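You operate a simulated robot arm through the tools that you are given. There is no shell and no other tool. Be economical: measure what you need, move in short steps, check, and stop when the job is done.

You are at the controls of a simulated robot arm. One attempt, no reset.

TASK
Stack the silver die that says "7" from the top of the fitting table on top of the silver die labelled "3".
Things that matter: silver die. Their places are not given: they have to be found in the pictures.

It is judged by the outcome, as a careful person would: the job done as asked, and still so three seconds after it is handed in. It fails if anything else is knocked over, pushed out of place, dropped, spilled or broken.

THE ROBOT
A 6-joint arm with a two-finger parallel gripper, fixed in place. Base frame: the origin is at the foot of the arm, x ahead of it, y to its left, z up; the work surface is at about z = 850. Units: mm, rad, N and s.
With the tool pointing down near the work surface it reaches from about 240 to 640 mm from the base axis. Its first joint turns from -1.152 to 1.152 rad. Payload 2.7 kg.
Tool frame: the origin (TCP) lies between the finger pads and is the grasp point; the fingertips stand 23 mm ahead of it; z points along the fingers, y is the line along which they close. Largest opening 94 mm; finger width 38, thickness 10; the body of the gripper, 54 by 96 mm, starts 39 mm behind the TCP.
Orientation is that of the tool frame in the base frame, as a unit quaternion [x, y, z, w]. With the fingers straight down and closing along the base's y, the tool's x points along the base's -x, its y along +y and its z along -z.

THE INTERFACE
- The arm moves only by the tool servo_tool. Its argument "targets" is a list of rows, each a list of 2 entries, a list of its own where there are three numbers: the shift along the tool's x, y, z in mm, then the turn about the tool's z in rad. In form: [[[x, y, z], yaw], ...]. A call has 1 to 20 rows; each row shifts and turns the commanded pose from where the row before left it, along the tool's axes as they then stand. "jaw" is the opening, from 0 (shut) to 1 (fully open), set as the call begins (left out, the last holds). Rows are played at 5 a second. More than 50 mm and 0.15 rad between two rows, or a gripper value outside its range, and nothing of the call is played. Where a pose cannot be reached the arm comes as near as it can. A force on the tool above 40 N (or 10 N above the force at the start of the call, whichever is more), or a blocked arm, ends the call early, and 0.2 s more pass. The fingers move at their own pace (about 45 mm/s each) and stop on an object; they squeeze with about 42 N. The grip force told is the motor's: it shows also when the fingers shut on nothing. Time passes only in rows, and 0.2 s behind the last, so rows that do not move let the fingers close. It gives the time, the measured TCP pose, the force on the tool (base axes), the opening and the grip force at its end, in the units of the frame above (readings bear some noise), and new pictures: "show" is both (left out), scene, wrist or none.
- Cameras (640 x 400 px; columns grow to the right, rows downward): "scene" is fixed at [90.3, -427.4, 1391.5]; the picture's right is [0.73, -0.68, 0.00], its down [-0.46, -0.49, -0.74] and it looks along [0.50, 0.54, -0.67] (base axes); focal length 310 px, centre (320, 200). "wrist" rides on the gripper at [-39, 0, -44] in the tool frame; the picture's right is [0.00, -1.00, 0.00], its down [0.97, 0.00, -0.24] and it looks along [0.24, 0.00, 0.97] (tool axes); focal length 218 px, centre (320, 200).
- point_at(camera, pixels): for up to 12 pixels [column, row] of the newest picture of that camera ("zoom" is the newest enlarged one), the place [x, y, z] in the base frame of the surface seen there, good to about 2 mm, but the place of the scene camera against the robot may be out by one fixed shift of up to 18 mm in any direction. The clock stands still meanwhile.
- inspect(camera, box): a new picture of the part [left, top, right, bottom] of that camera's present view, enlarged. The clock stands still meanwhile.
- hand_in(): hands the job in; it is judged then, once.

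Keep the steps short. Do not move on a guess: measure, check each grasp and each placing, and mend mistakes. In all there are 60 turns and 120 pictures (those below and enlarged ones count). Leave the gripper open and the arm clear of the work at the hand-in unless told otherwise, and finish with a single line.

The tools are called after "Request:" as a command line: name --argument value ..., lists and objects as JSON in quotes. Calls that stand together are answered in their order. servo_tool: Moves the arm, as the interface text tells. Its arguments: {"type":"object","properties":{"targets":{"type":"array","items":{"type":"array"}},"jaw":{"type":"number"},"show":{"type":"string","enum":["both","scene","wrist","none"]}},"required":["targets"]} The other tools are called the same way: point_at (camera, pixels) gives the place of the surface under pixels of a picture; inspect (camera, box) takes an enlarged picture of a part of a camera's view; hand_in () hands the job in.

At the start:

```text
t: 0.0
ee_pos: [432.3, 143.4, 1076.0]
tcp_rot: [0.0, 1.0, 0.0, 0.001]
ft_force: [-0.5, 0.2, -0.2]
gripper_width: 93.7
finger_force: 0.1
```

scene: 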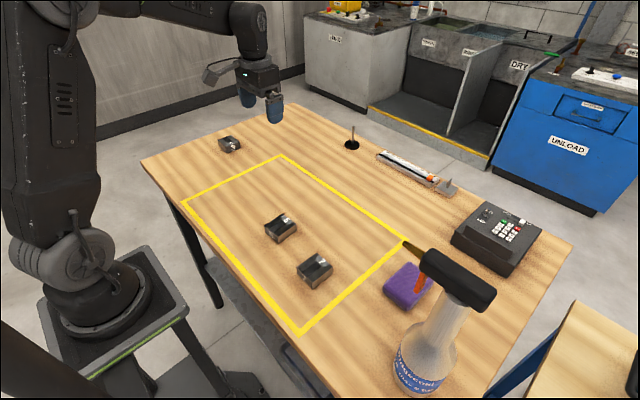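
wrist: 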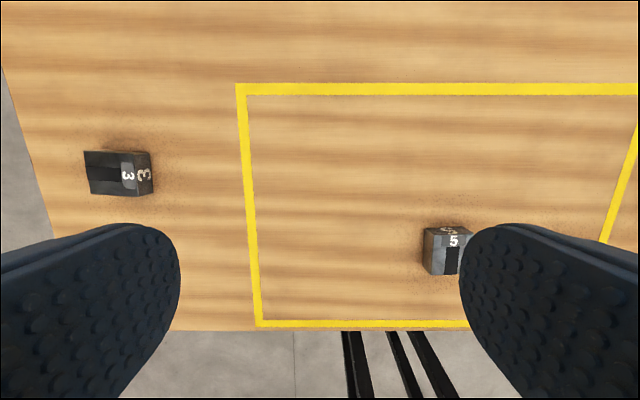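

I see three dies in the scene: at (230,144), (281,228) and (314,269). The wrist picture shows "3" at (120,173) and "5" at (447,250). I enlarge the scene views to read the labels.

Request:
inspect --camera "scene" --box '[240, 190, 360, 300]'

Request:
inspect --camera "wrist" --box '[60, 120, 200, 220]'

Request:
point_at --camera "scene" --pixels '[[229, 140], [280, 222], [315, 264], [296, 290], [250, 240]]'

Request:
point_at --camera "wrist" --pixels '[[88, 153], [120, 155], [133, 163], [133, 190], [91, 190], [150, 153], [152, 190], [430, 235], [440, 270], [200, 190]]'

```text
3.64 times, centred on (300, 245) of scene
```

zoom: 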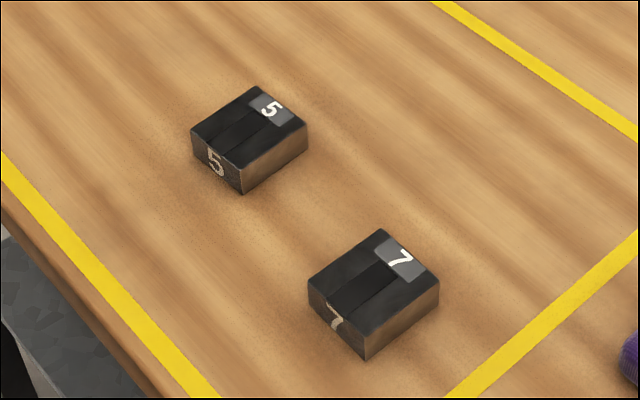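

```text
4.00 times, centred on (130, 170) of wrist
```

zoom: 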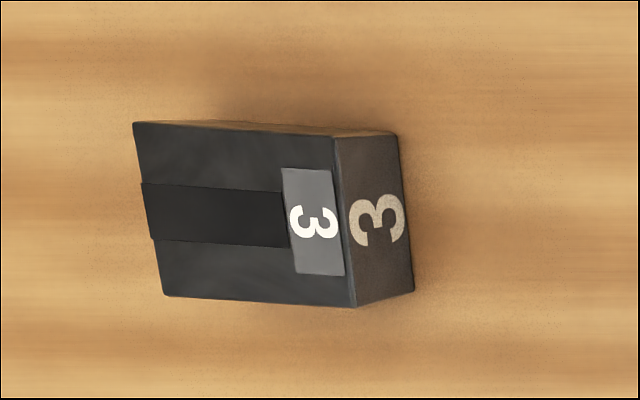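

```text
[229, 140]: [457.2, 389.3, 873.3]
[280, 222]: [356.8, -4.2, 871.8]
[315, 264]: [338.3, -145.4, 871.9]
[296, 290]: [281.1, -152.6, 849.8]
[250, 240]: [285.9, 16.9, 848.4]
```

```text
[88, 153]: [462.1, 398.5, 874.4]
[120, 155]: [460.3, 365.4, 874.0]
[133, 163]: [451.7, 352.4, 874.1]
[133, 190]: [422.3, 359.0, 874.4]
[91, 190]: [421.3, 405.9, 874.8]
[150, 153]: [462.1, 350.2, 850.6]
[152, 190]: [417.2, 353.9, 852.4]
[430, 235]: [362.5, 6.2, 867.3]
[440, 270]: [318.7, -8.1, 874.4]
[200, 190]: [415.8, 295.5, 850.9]
```

The dies at scene (281,228) and (314,269) read "5" and "7". The "3" is in the wrist view, with its top at z≈874. Next I move high above the "7" to measure it with the wrist camera.

Request:
servo_tool --targets '[[[11.5, -36, 0], 0], [[11.5, -36, 0], 0], [[11.5, -36, 0], 0], [[11.5, -36, 0], 0], [[11.5, -36, 0], 0], [[11.5, -36, 0], 0], [[11.5, -36, 0], 0], [[11.5, -36, 0], 0], [[0, 0, 0], 0], [[0, 0, 0], 0]]' --show "wrist"

```text
t: 2.2
ee_pos: [340.0, -143.9, 1075.8]
tcp_rot: [0.0, 1.0, 0.0, 0.001]
ft_force: [0.4, 0.7, -0.7]
gripper_width: 94.2
finger_force: 0.0
```

wrist: 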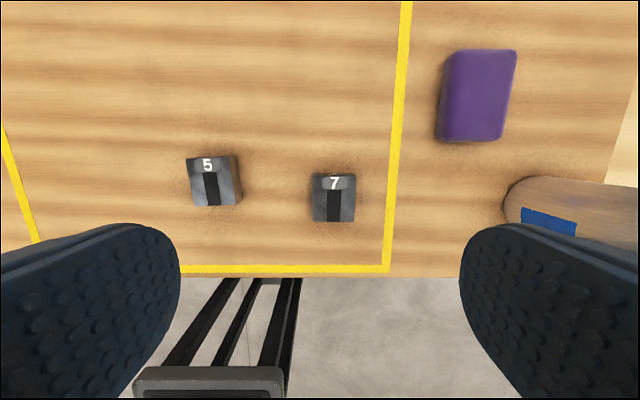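

The "7" is at wrist (333,198), with the bottle off to the right. I enlarge it to get its exact corners.

Request:
inspect --camera "wrist" --box '[285, 155, 385, 235]'

Request:
point_at --camera "wrist" --pixels '[[505, 200], [540, 180], [228, 165]]'

```text
5.00 times, centred on (335, 195) of wrist
```

zoom: 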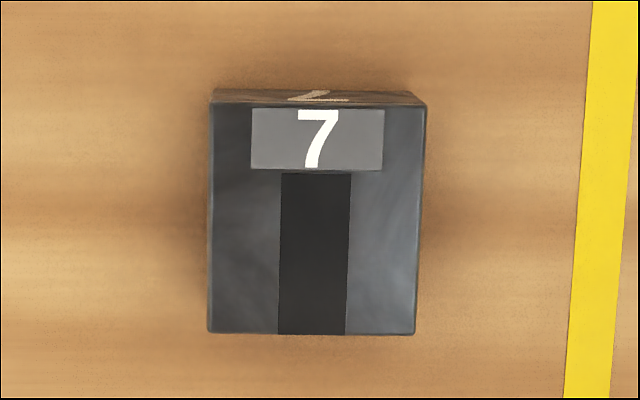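

```text
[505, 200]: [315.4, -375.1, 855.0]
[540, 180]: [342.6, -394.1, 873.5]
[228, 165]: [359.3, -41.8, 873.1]
```

Next I measure the corners of the "7" top on the zoom.

Request:
point_at --camera "zoom" --pixels '[[214, 107], [422, 110], [412, 328], [212, 326], [315, 218]]'

```text
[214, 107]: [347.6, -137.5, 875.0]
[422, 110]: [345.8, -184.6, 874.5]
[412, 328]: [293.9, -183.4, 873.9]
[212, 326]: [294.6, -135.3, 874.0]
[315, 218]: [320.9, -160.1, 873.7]
```

The "7" is centred at (320.5, -160.3), about 48 wide in y and turned about -0.03 rad, with its top at 874. I line up over it and descend to z≈925 first, then check.

Request:
servo_tool --targets '[[[19.5, -16.4, 0], 0.03], [[0, 0, 40], 0], [[0, 0, 40], 0], [[0, 0, 40], 0], [[0, 0, 30], 0], [[0, 0, 0], 0], [[0, 0, 0], 0]]' --jaw 1

```text
t: 3.8
ee_pos: [320.2, -159.8, 925.1]
tcp_rot: [0.014, 1.0, -0.001, 0.002]
ft_force: [-0.1, -0.4, -0.4]
gripper_width: 94.0
finger_force: 0.0
```

scene: 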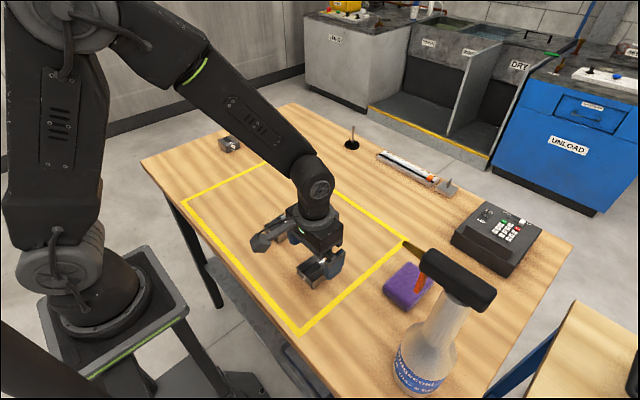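
wrist: 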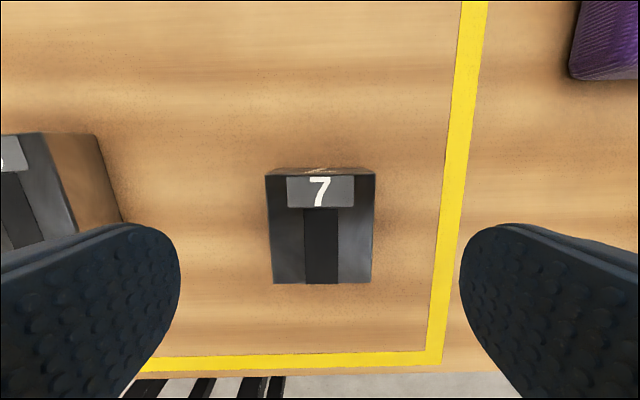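

The "7" sits centred between the fingers. I re-measure it and the near edge of the "5" before the last descent.

Request:
point_at --camera "wrist" --pixels '[[268, 179], [373, 178], [371, 280], [276, 280], [118, 218], [60, 210]]'

```text
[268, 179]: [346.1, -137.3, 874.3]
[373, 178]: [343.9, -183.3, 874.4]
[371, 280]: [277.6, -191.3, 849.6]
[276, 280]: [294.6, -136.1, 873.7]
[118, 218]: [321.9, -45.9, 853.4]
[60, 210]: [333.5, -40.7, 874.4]
```

It agrees with the earlier measurement, and the "5" is well clear with its edge at y≈-46. I descend 49 mm so the fingertips are at about z=853.

Request:
servo_tool --targets '[[[0, 0, 20], 0], [[0, 0, 15], 0], [[0, 0, 10], 0], [[0, 0, 4], 0], [[0, 0, 0], 0], [[0, 0, 0], 0]]' --show "wrist"

```text
t: 5.2
ee_pos: [320.3, -160.1, 876.6]
tcp_rot: [0.015, 1.0, 0.001, 0.001]
ft_force: [0.4, 0.1, 0.3]
gripper_width: 94.0
finger_force: 0.0
```

wrist: 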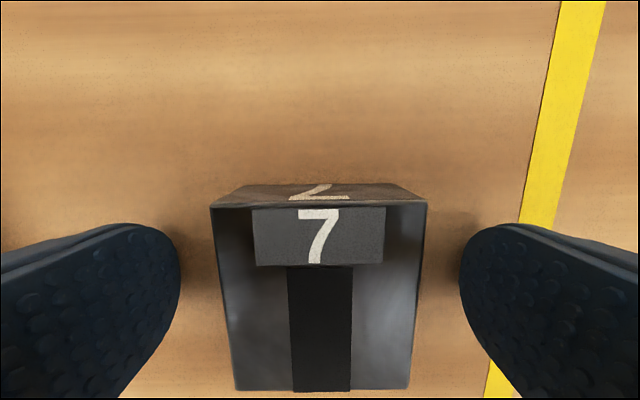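

The TCP is at 876.6, there is no contact, and the fingers straddle the die. I close the gripper now.

Request:
servo_tool --targets '[[[0, 0, 0], 0], [[0, 0, 0], 0], [[0, 0, 0], 0], [[0, 0, 0], 0], [[0, 0, 0], 0], [[0, 0, 0], 0]]' --jaw 0 --show "wrist"

```text
t: 6.6
ee_pos: [320.8, -159.9, 876.2]
tcp_rot: [0.014, 1.0, 0.0, 0.001]
ft_force: [-0.8, -1.2, 1.8]
gripper_width: 49.9
finger_force: 41.8
```

wrist: 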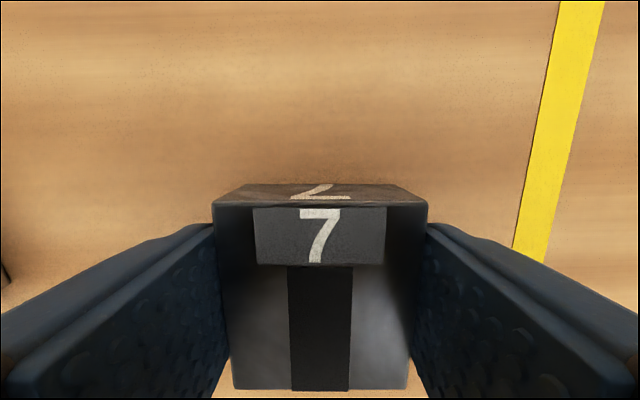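

The die is gripped at width 49.9 with 42 N. I lift it straight up 110 mm and check.

Request:
servo_tool --targets '[[[0, 0, -10], 0], [[0, 0, -25], 0], [[0, 0, -35], 0], [[0, 0, -40], 0], [[0, 0, 0], 0]]'

```text
t: 7.8
ee_pos: [320.4, -161.3, 988.4]
tcp_rot: [0.014, 1.0, 0.0, 0.0]
ft_force: [0.1, 0.4, -4.7]
gripper_width: 49.6
finger_force: 42.2
```

scene: 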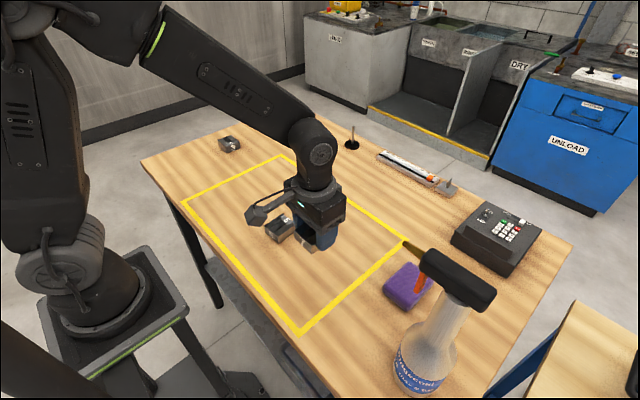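
wrist: 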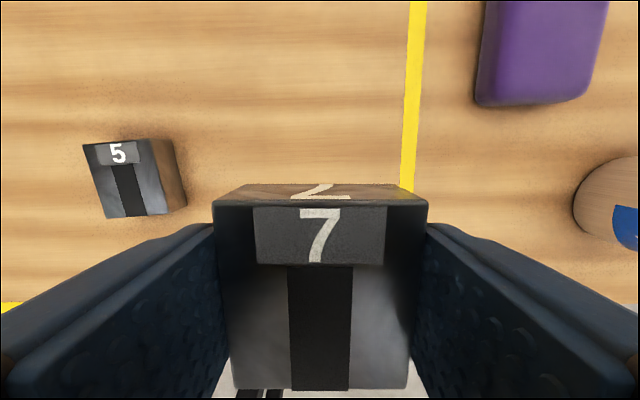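

The "7" is held firmly. I carry it at z≈988 to a spot beside the "3", around (400, 330), to measure the "3" up close.

Request:
servo_tool --targets '[[[-4.66, 35.2, 0], 0], [[-4.66, 35.2, 0], 0], [[-4.66, 35.2, 0], 0], [[-4.66, 35.2, 0], 0], [[-4.66, 35.2, 0], 0], [[-4.66, 35.2, 0], 0], [[-4.66, 35.2, 0], 0], [[-4.66, 35.2, 0], 0], [[-4.66, 35.2, 0], 0], [[-4.66, 35.2, 0], 0], [[-4.66, 35.2, 0], 0], [[-4.66, 35.2, 0], 0], [[-4.66, 35.2, 0], 0], [[-4.66, 35.2, 0], 0], [[0, 0, 0], 0], [[0, 0, 0], 0]]'

```text
t: 11.2
ee_pos: [400.9, 330.4, 988.5]
tcp_rot: [0.015, 1.0, 0.0, 0.0]
ft_force: [-0.4, -0.9, -5.2]
gripper_width: 50.0
finger_force: 42.2
```

scene: 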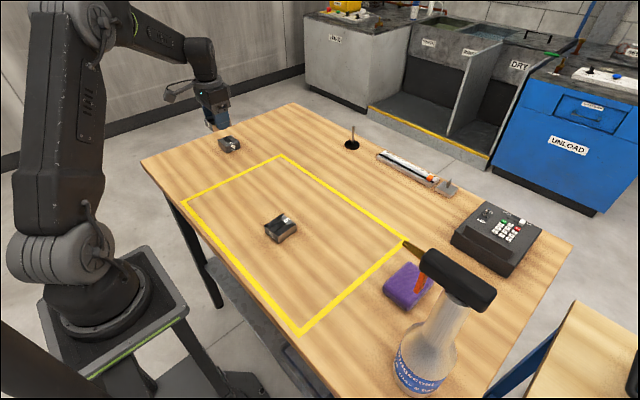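
wrist: 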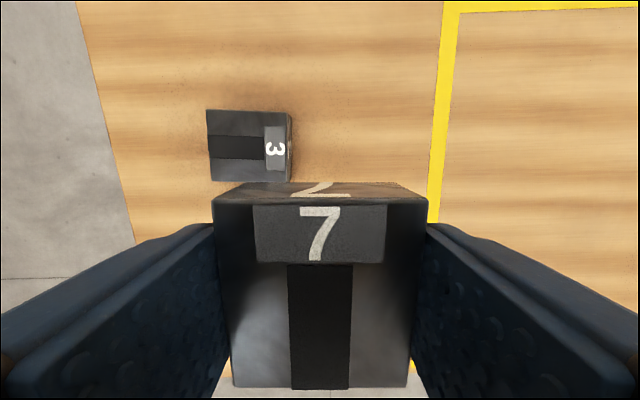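

The "3" shows at wrist (248,146). I enlarge it for its corners.

Request:
inspect --camera "wrist" --box '[195, 95, 307, 195]'

Request:
point_at --camera "wrist" --pixels '[[208, 112], [285, 114], [287, 179], [213, 179], [248, 146], [218, 202], [424, 202], [320, 230], [320, 375]]'

```text
4.00 times, centred on (251, 145) of wrist
```

zoom: 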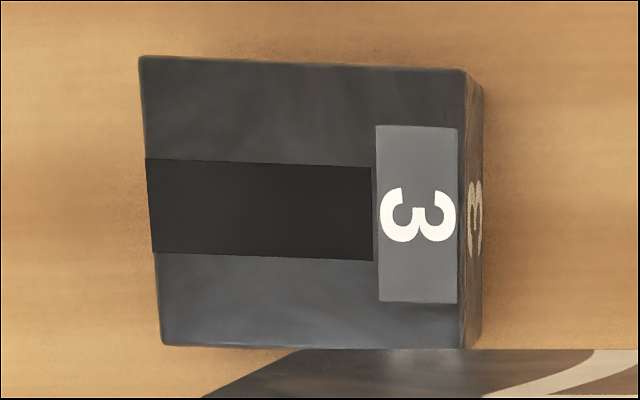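

```text
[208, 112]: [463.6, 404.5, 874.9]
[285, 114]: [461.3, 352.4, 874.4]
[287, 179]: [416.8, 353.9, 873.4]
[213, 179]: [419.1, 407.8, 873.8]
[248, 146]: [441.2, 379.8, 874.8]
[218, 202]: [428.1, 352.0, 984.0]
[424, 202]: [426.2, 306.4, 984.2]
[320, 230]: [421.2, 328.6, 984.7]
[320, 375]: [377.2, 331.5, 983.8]
```

The "3" is centred at (440.2, 379.7), turned about -0.045 rad, with its top at 874.5. The held die's centre is about (400.3, 329.6) with its bottom near 960. I shift (+40, +50), trim the yaw by 0.015, and descend to z≈915, leaving about 12 mm of gap.

Request:
servo_tool --targets '[[[-19.2, 25.6, 0], 0], [[-19.3, 25.6, 0], 0], [[0, 0, 0], 0.015], [[0, 0, 30], 0], [[0, 0, 25], 0], [[0, 0, 18], 0], [[0, 0, 0], 0], [[0, 0, 0], 0]]'

Request:
inspect --camera "scene" --box '[180, 90, 280, 170]'

```text
t: 13.0
ee_pos: [440.2, 380.4, 914.5]
tcp_rot: [0.023, 1.0, 0.0, 0.001]
ft_force: [-0.2, -0.2, -4.3]
gripper_width: 49.9
finger_force: 42.0
```

scene: 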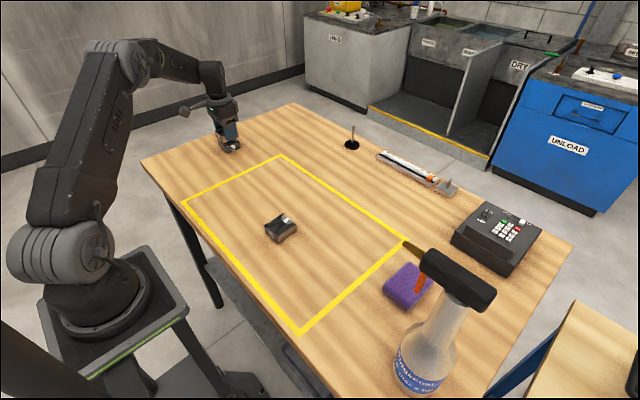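
wrist: 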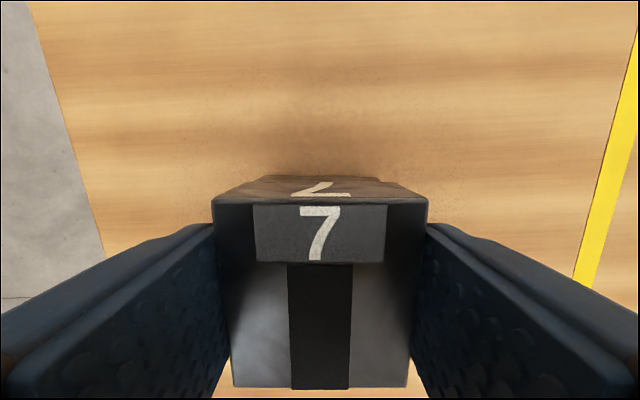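

```text
5.00 times, centred on (230, 130) of scene
```

zoom: 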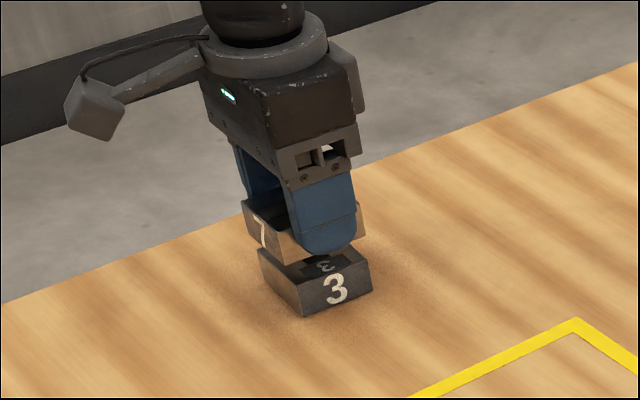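

The "7" hovers squarely over the "3" with a visible gap. I lower it slowly, 9 mm, and watch the force.

Request:
servo_tool --targets '[[[0, 0, 4], 0], [[0, 0, 3], 0], [[0, 0, 2], 0], [[0, 0, 0], 0], [[0, 0, 0], 0]]' --show "none"

Request:
inspect --camera "scene" --box '[205, 115, 255, 155]'

```text
t: 14.2
ee_pos: [441.0, 379.8, 906.1]
tcp_rot: [0.023, 1.0, 0.0, 0.001]
ft_force: [0.7, -0.5, -4.0]
gripper_width: 49.8
finger_force: 41.7
```

```text
10.00 times, centred on (230, 135) of scene
```

zoom: 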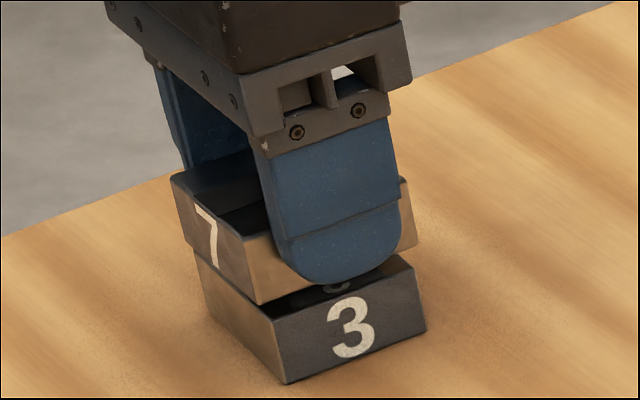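

There is no contact yet: the force is still -4 (the weight) at z=906, and a small gap remains. I go down 1 mm at a time, 3 mm in all.

Request:
servo_tool --targets '[[[0, 0, 1], 0], [[0, 0, 1], 0], [[0, 0, 1], 0], [[0, 0, 0], 0]]' --show "none"

Request:
inspect --camera "scene" --box '[205, 115, 255, 155]'

```text
t: 15.2
ee_pos: [441.9, 379.6, 901.7]
tcp_rot: [0.023, 1.0, 0.0, 0.0]
ft_force: [-0.8, -1.2, -3.9]
gripper_width: 50.0
finger_force: 42.1
```

```text
10.00 times, centred on (230, 135) of scene
```

zoom: 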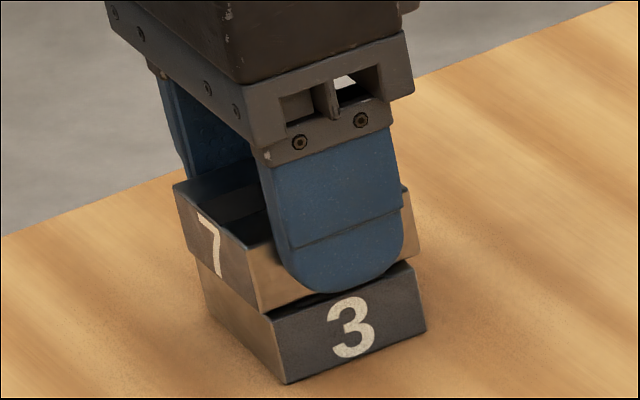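

It is still not touching (-3.9 N at 901.7), and the gap is about 1–2 mm. One more millimetre.

Request:
servo_tool --targets '[[[0, 0, 0.5], 0], [[0, 0, 0.5], 0], [[0, 0, 0], 0]]' --show "none"

```text
t: 16.0
ee_pos: [440.7, 379.9, 900.7]
tcp_rot: [0.022, 1.0, 0.0, 0.0]
ft_force: [0.2, 0.1, -4.8]
gripper_width: 49.8
finger_force: 41.7
```

The force is still the bare weight. Another half millimetre, twice.

Request:
servo_tool --targets '[[[0, 0, 0.5], 0], [[0, 0, 0.5], 0], [[0, 0, 0], 0]]' --show "none"

Request:
inspect --camera "scene" --box '[205, 115, 255, 155]'

```text
t: 16.8
ee_pos: [440.7, 380.4, 901.7]
tcp_rot: [0.023, 1.0, 0.001, 0.0]
ft_force: [-0.1, -2.4, 2.9]
gripper_width: 49.7
finger_force: 42.4
```

```text
10.00 times, centred on (230, 135) of scene
```

zoom: 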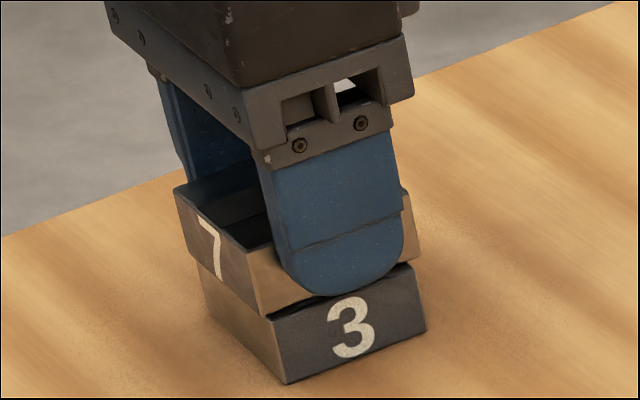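

Contact: the force went from -4.8 to +2.9 N, so the "7" now rests on the "3". I release it, holding still.

Request:
servo_tool --targets '[[[0, 0, 0], 0], [[0, 0, 0], 0], [[0, 0, 0], 0], [[0, 0, 0], 0]]' --jaw 1 --show "wrist"

Request:
inspect --camera "scene" --box '[205, 115, 255, 155]'

```text
t: 17.8
ee_pos: [441.9, 380.6, 900.0]
tcp_rot: [0.023, 1.0, 0.0, 0.001]
ft_force: [-0.2, -0.8, -0.2]
gripper_width: 93.6
finger_force: 0.0
```

wrist: 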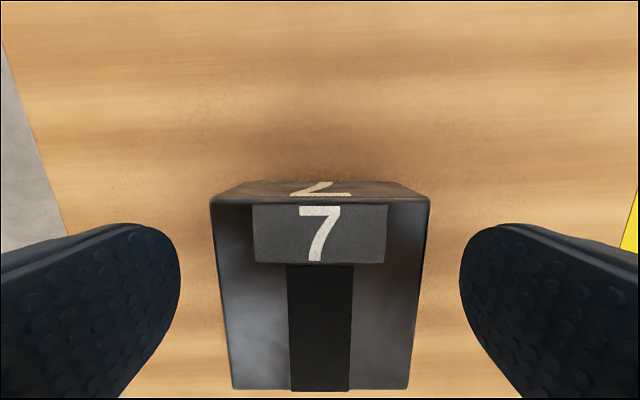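

```text
10.00 times, centred on (230, 135) of scene
```

zoom: 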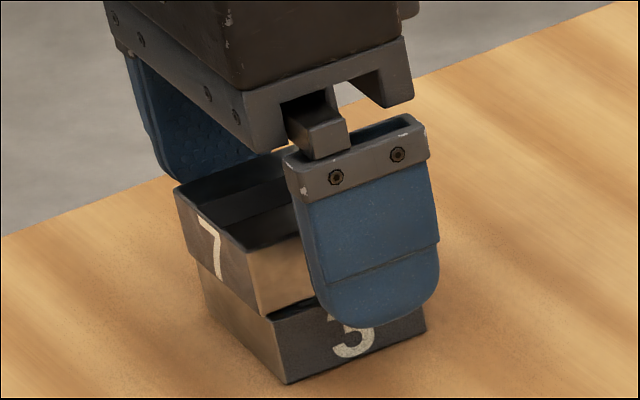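

The fingers are fully open and free, and the stack stayed put. I withdraw straight up.

Request:
servo_tool --targets '[[[0, 0, -10], 0], [[0, 0, -25], 0], [[0, 0, -40], 0], [[0, 0, -40], 0], [[0, 0, -40], 0], [[0, 0, 0], 0], [[0, 0, 0], 0]]'

Request:
inspect --camera "scene" --box '[205, 115, 255, 155]'

```text
t: 19.4
ee_pos: [442.3, 381.1, 1055.8]
tcp_rot: [0.023, 1.0, 0.0, 0.001]
ft_force: [0.0, 0.2, 0.7]
gripper_width: 93.9
finger_force: 0.1
```

scene: 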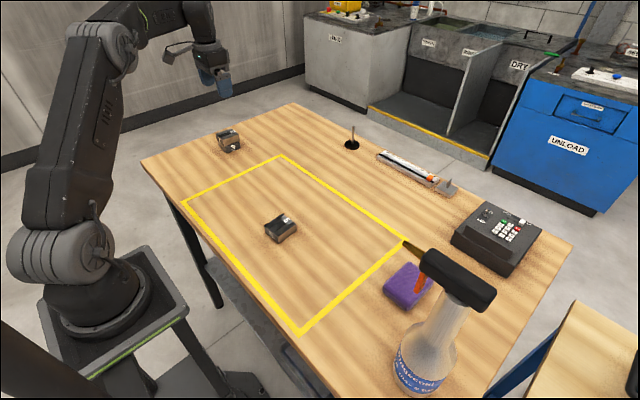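
wrist: 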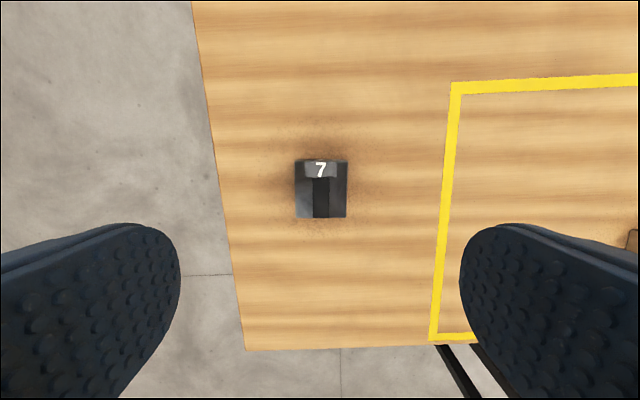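

```text
10.00 times, centred on (230, 135) of scene
```

zoom: 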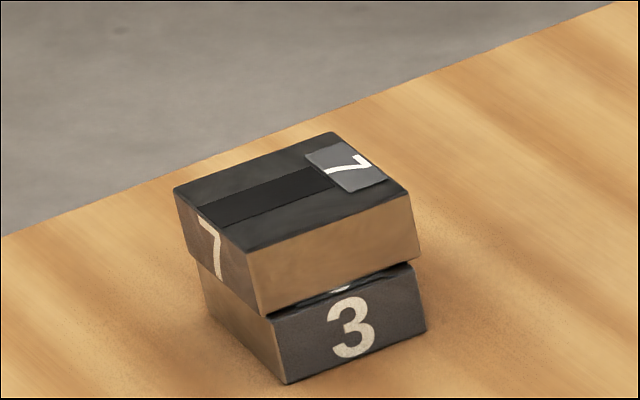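

The stack stands. I check that the "7" is level and at the right height.

Request:
point_at --camera "zoom" --pixels '[[185, 192], [328, 138], [400, 193], [255, 245], [290, 190]]'

Request:
point_at --camera "wrist" --pixels '[[298, 166], [344, 166], [344, 213], [299, 213]]'

```text
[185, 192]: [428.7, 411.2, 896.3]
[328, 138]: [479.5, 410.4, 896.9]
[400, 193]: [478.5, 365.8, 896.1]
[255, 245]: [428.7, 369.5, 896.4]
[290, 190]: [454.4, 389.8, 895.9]
```

```text
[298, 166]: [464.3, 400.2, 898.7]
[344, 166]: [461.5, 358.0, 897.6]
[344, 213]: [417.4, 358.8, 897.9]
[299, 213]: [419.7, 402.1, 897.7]
```

The top is level at about 898, and it is centred near (441, 380), right over the "3". Nothing else moved, the gripper is open and the arm is clear. I hand it in.

Request:
hand_in

```text
The job is handed in.
```

The silver die "7" is stacked level and centred on the silver die "3", nothing else moved, and the gripper is open and clear of the work.
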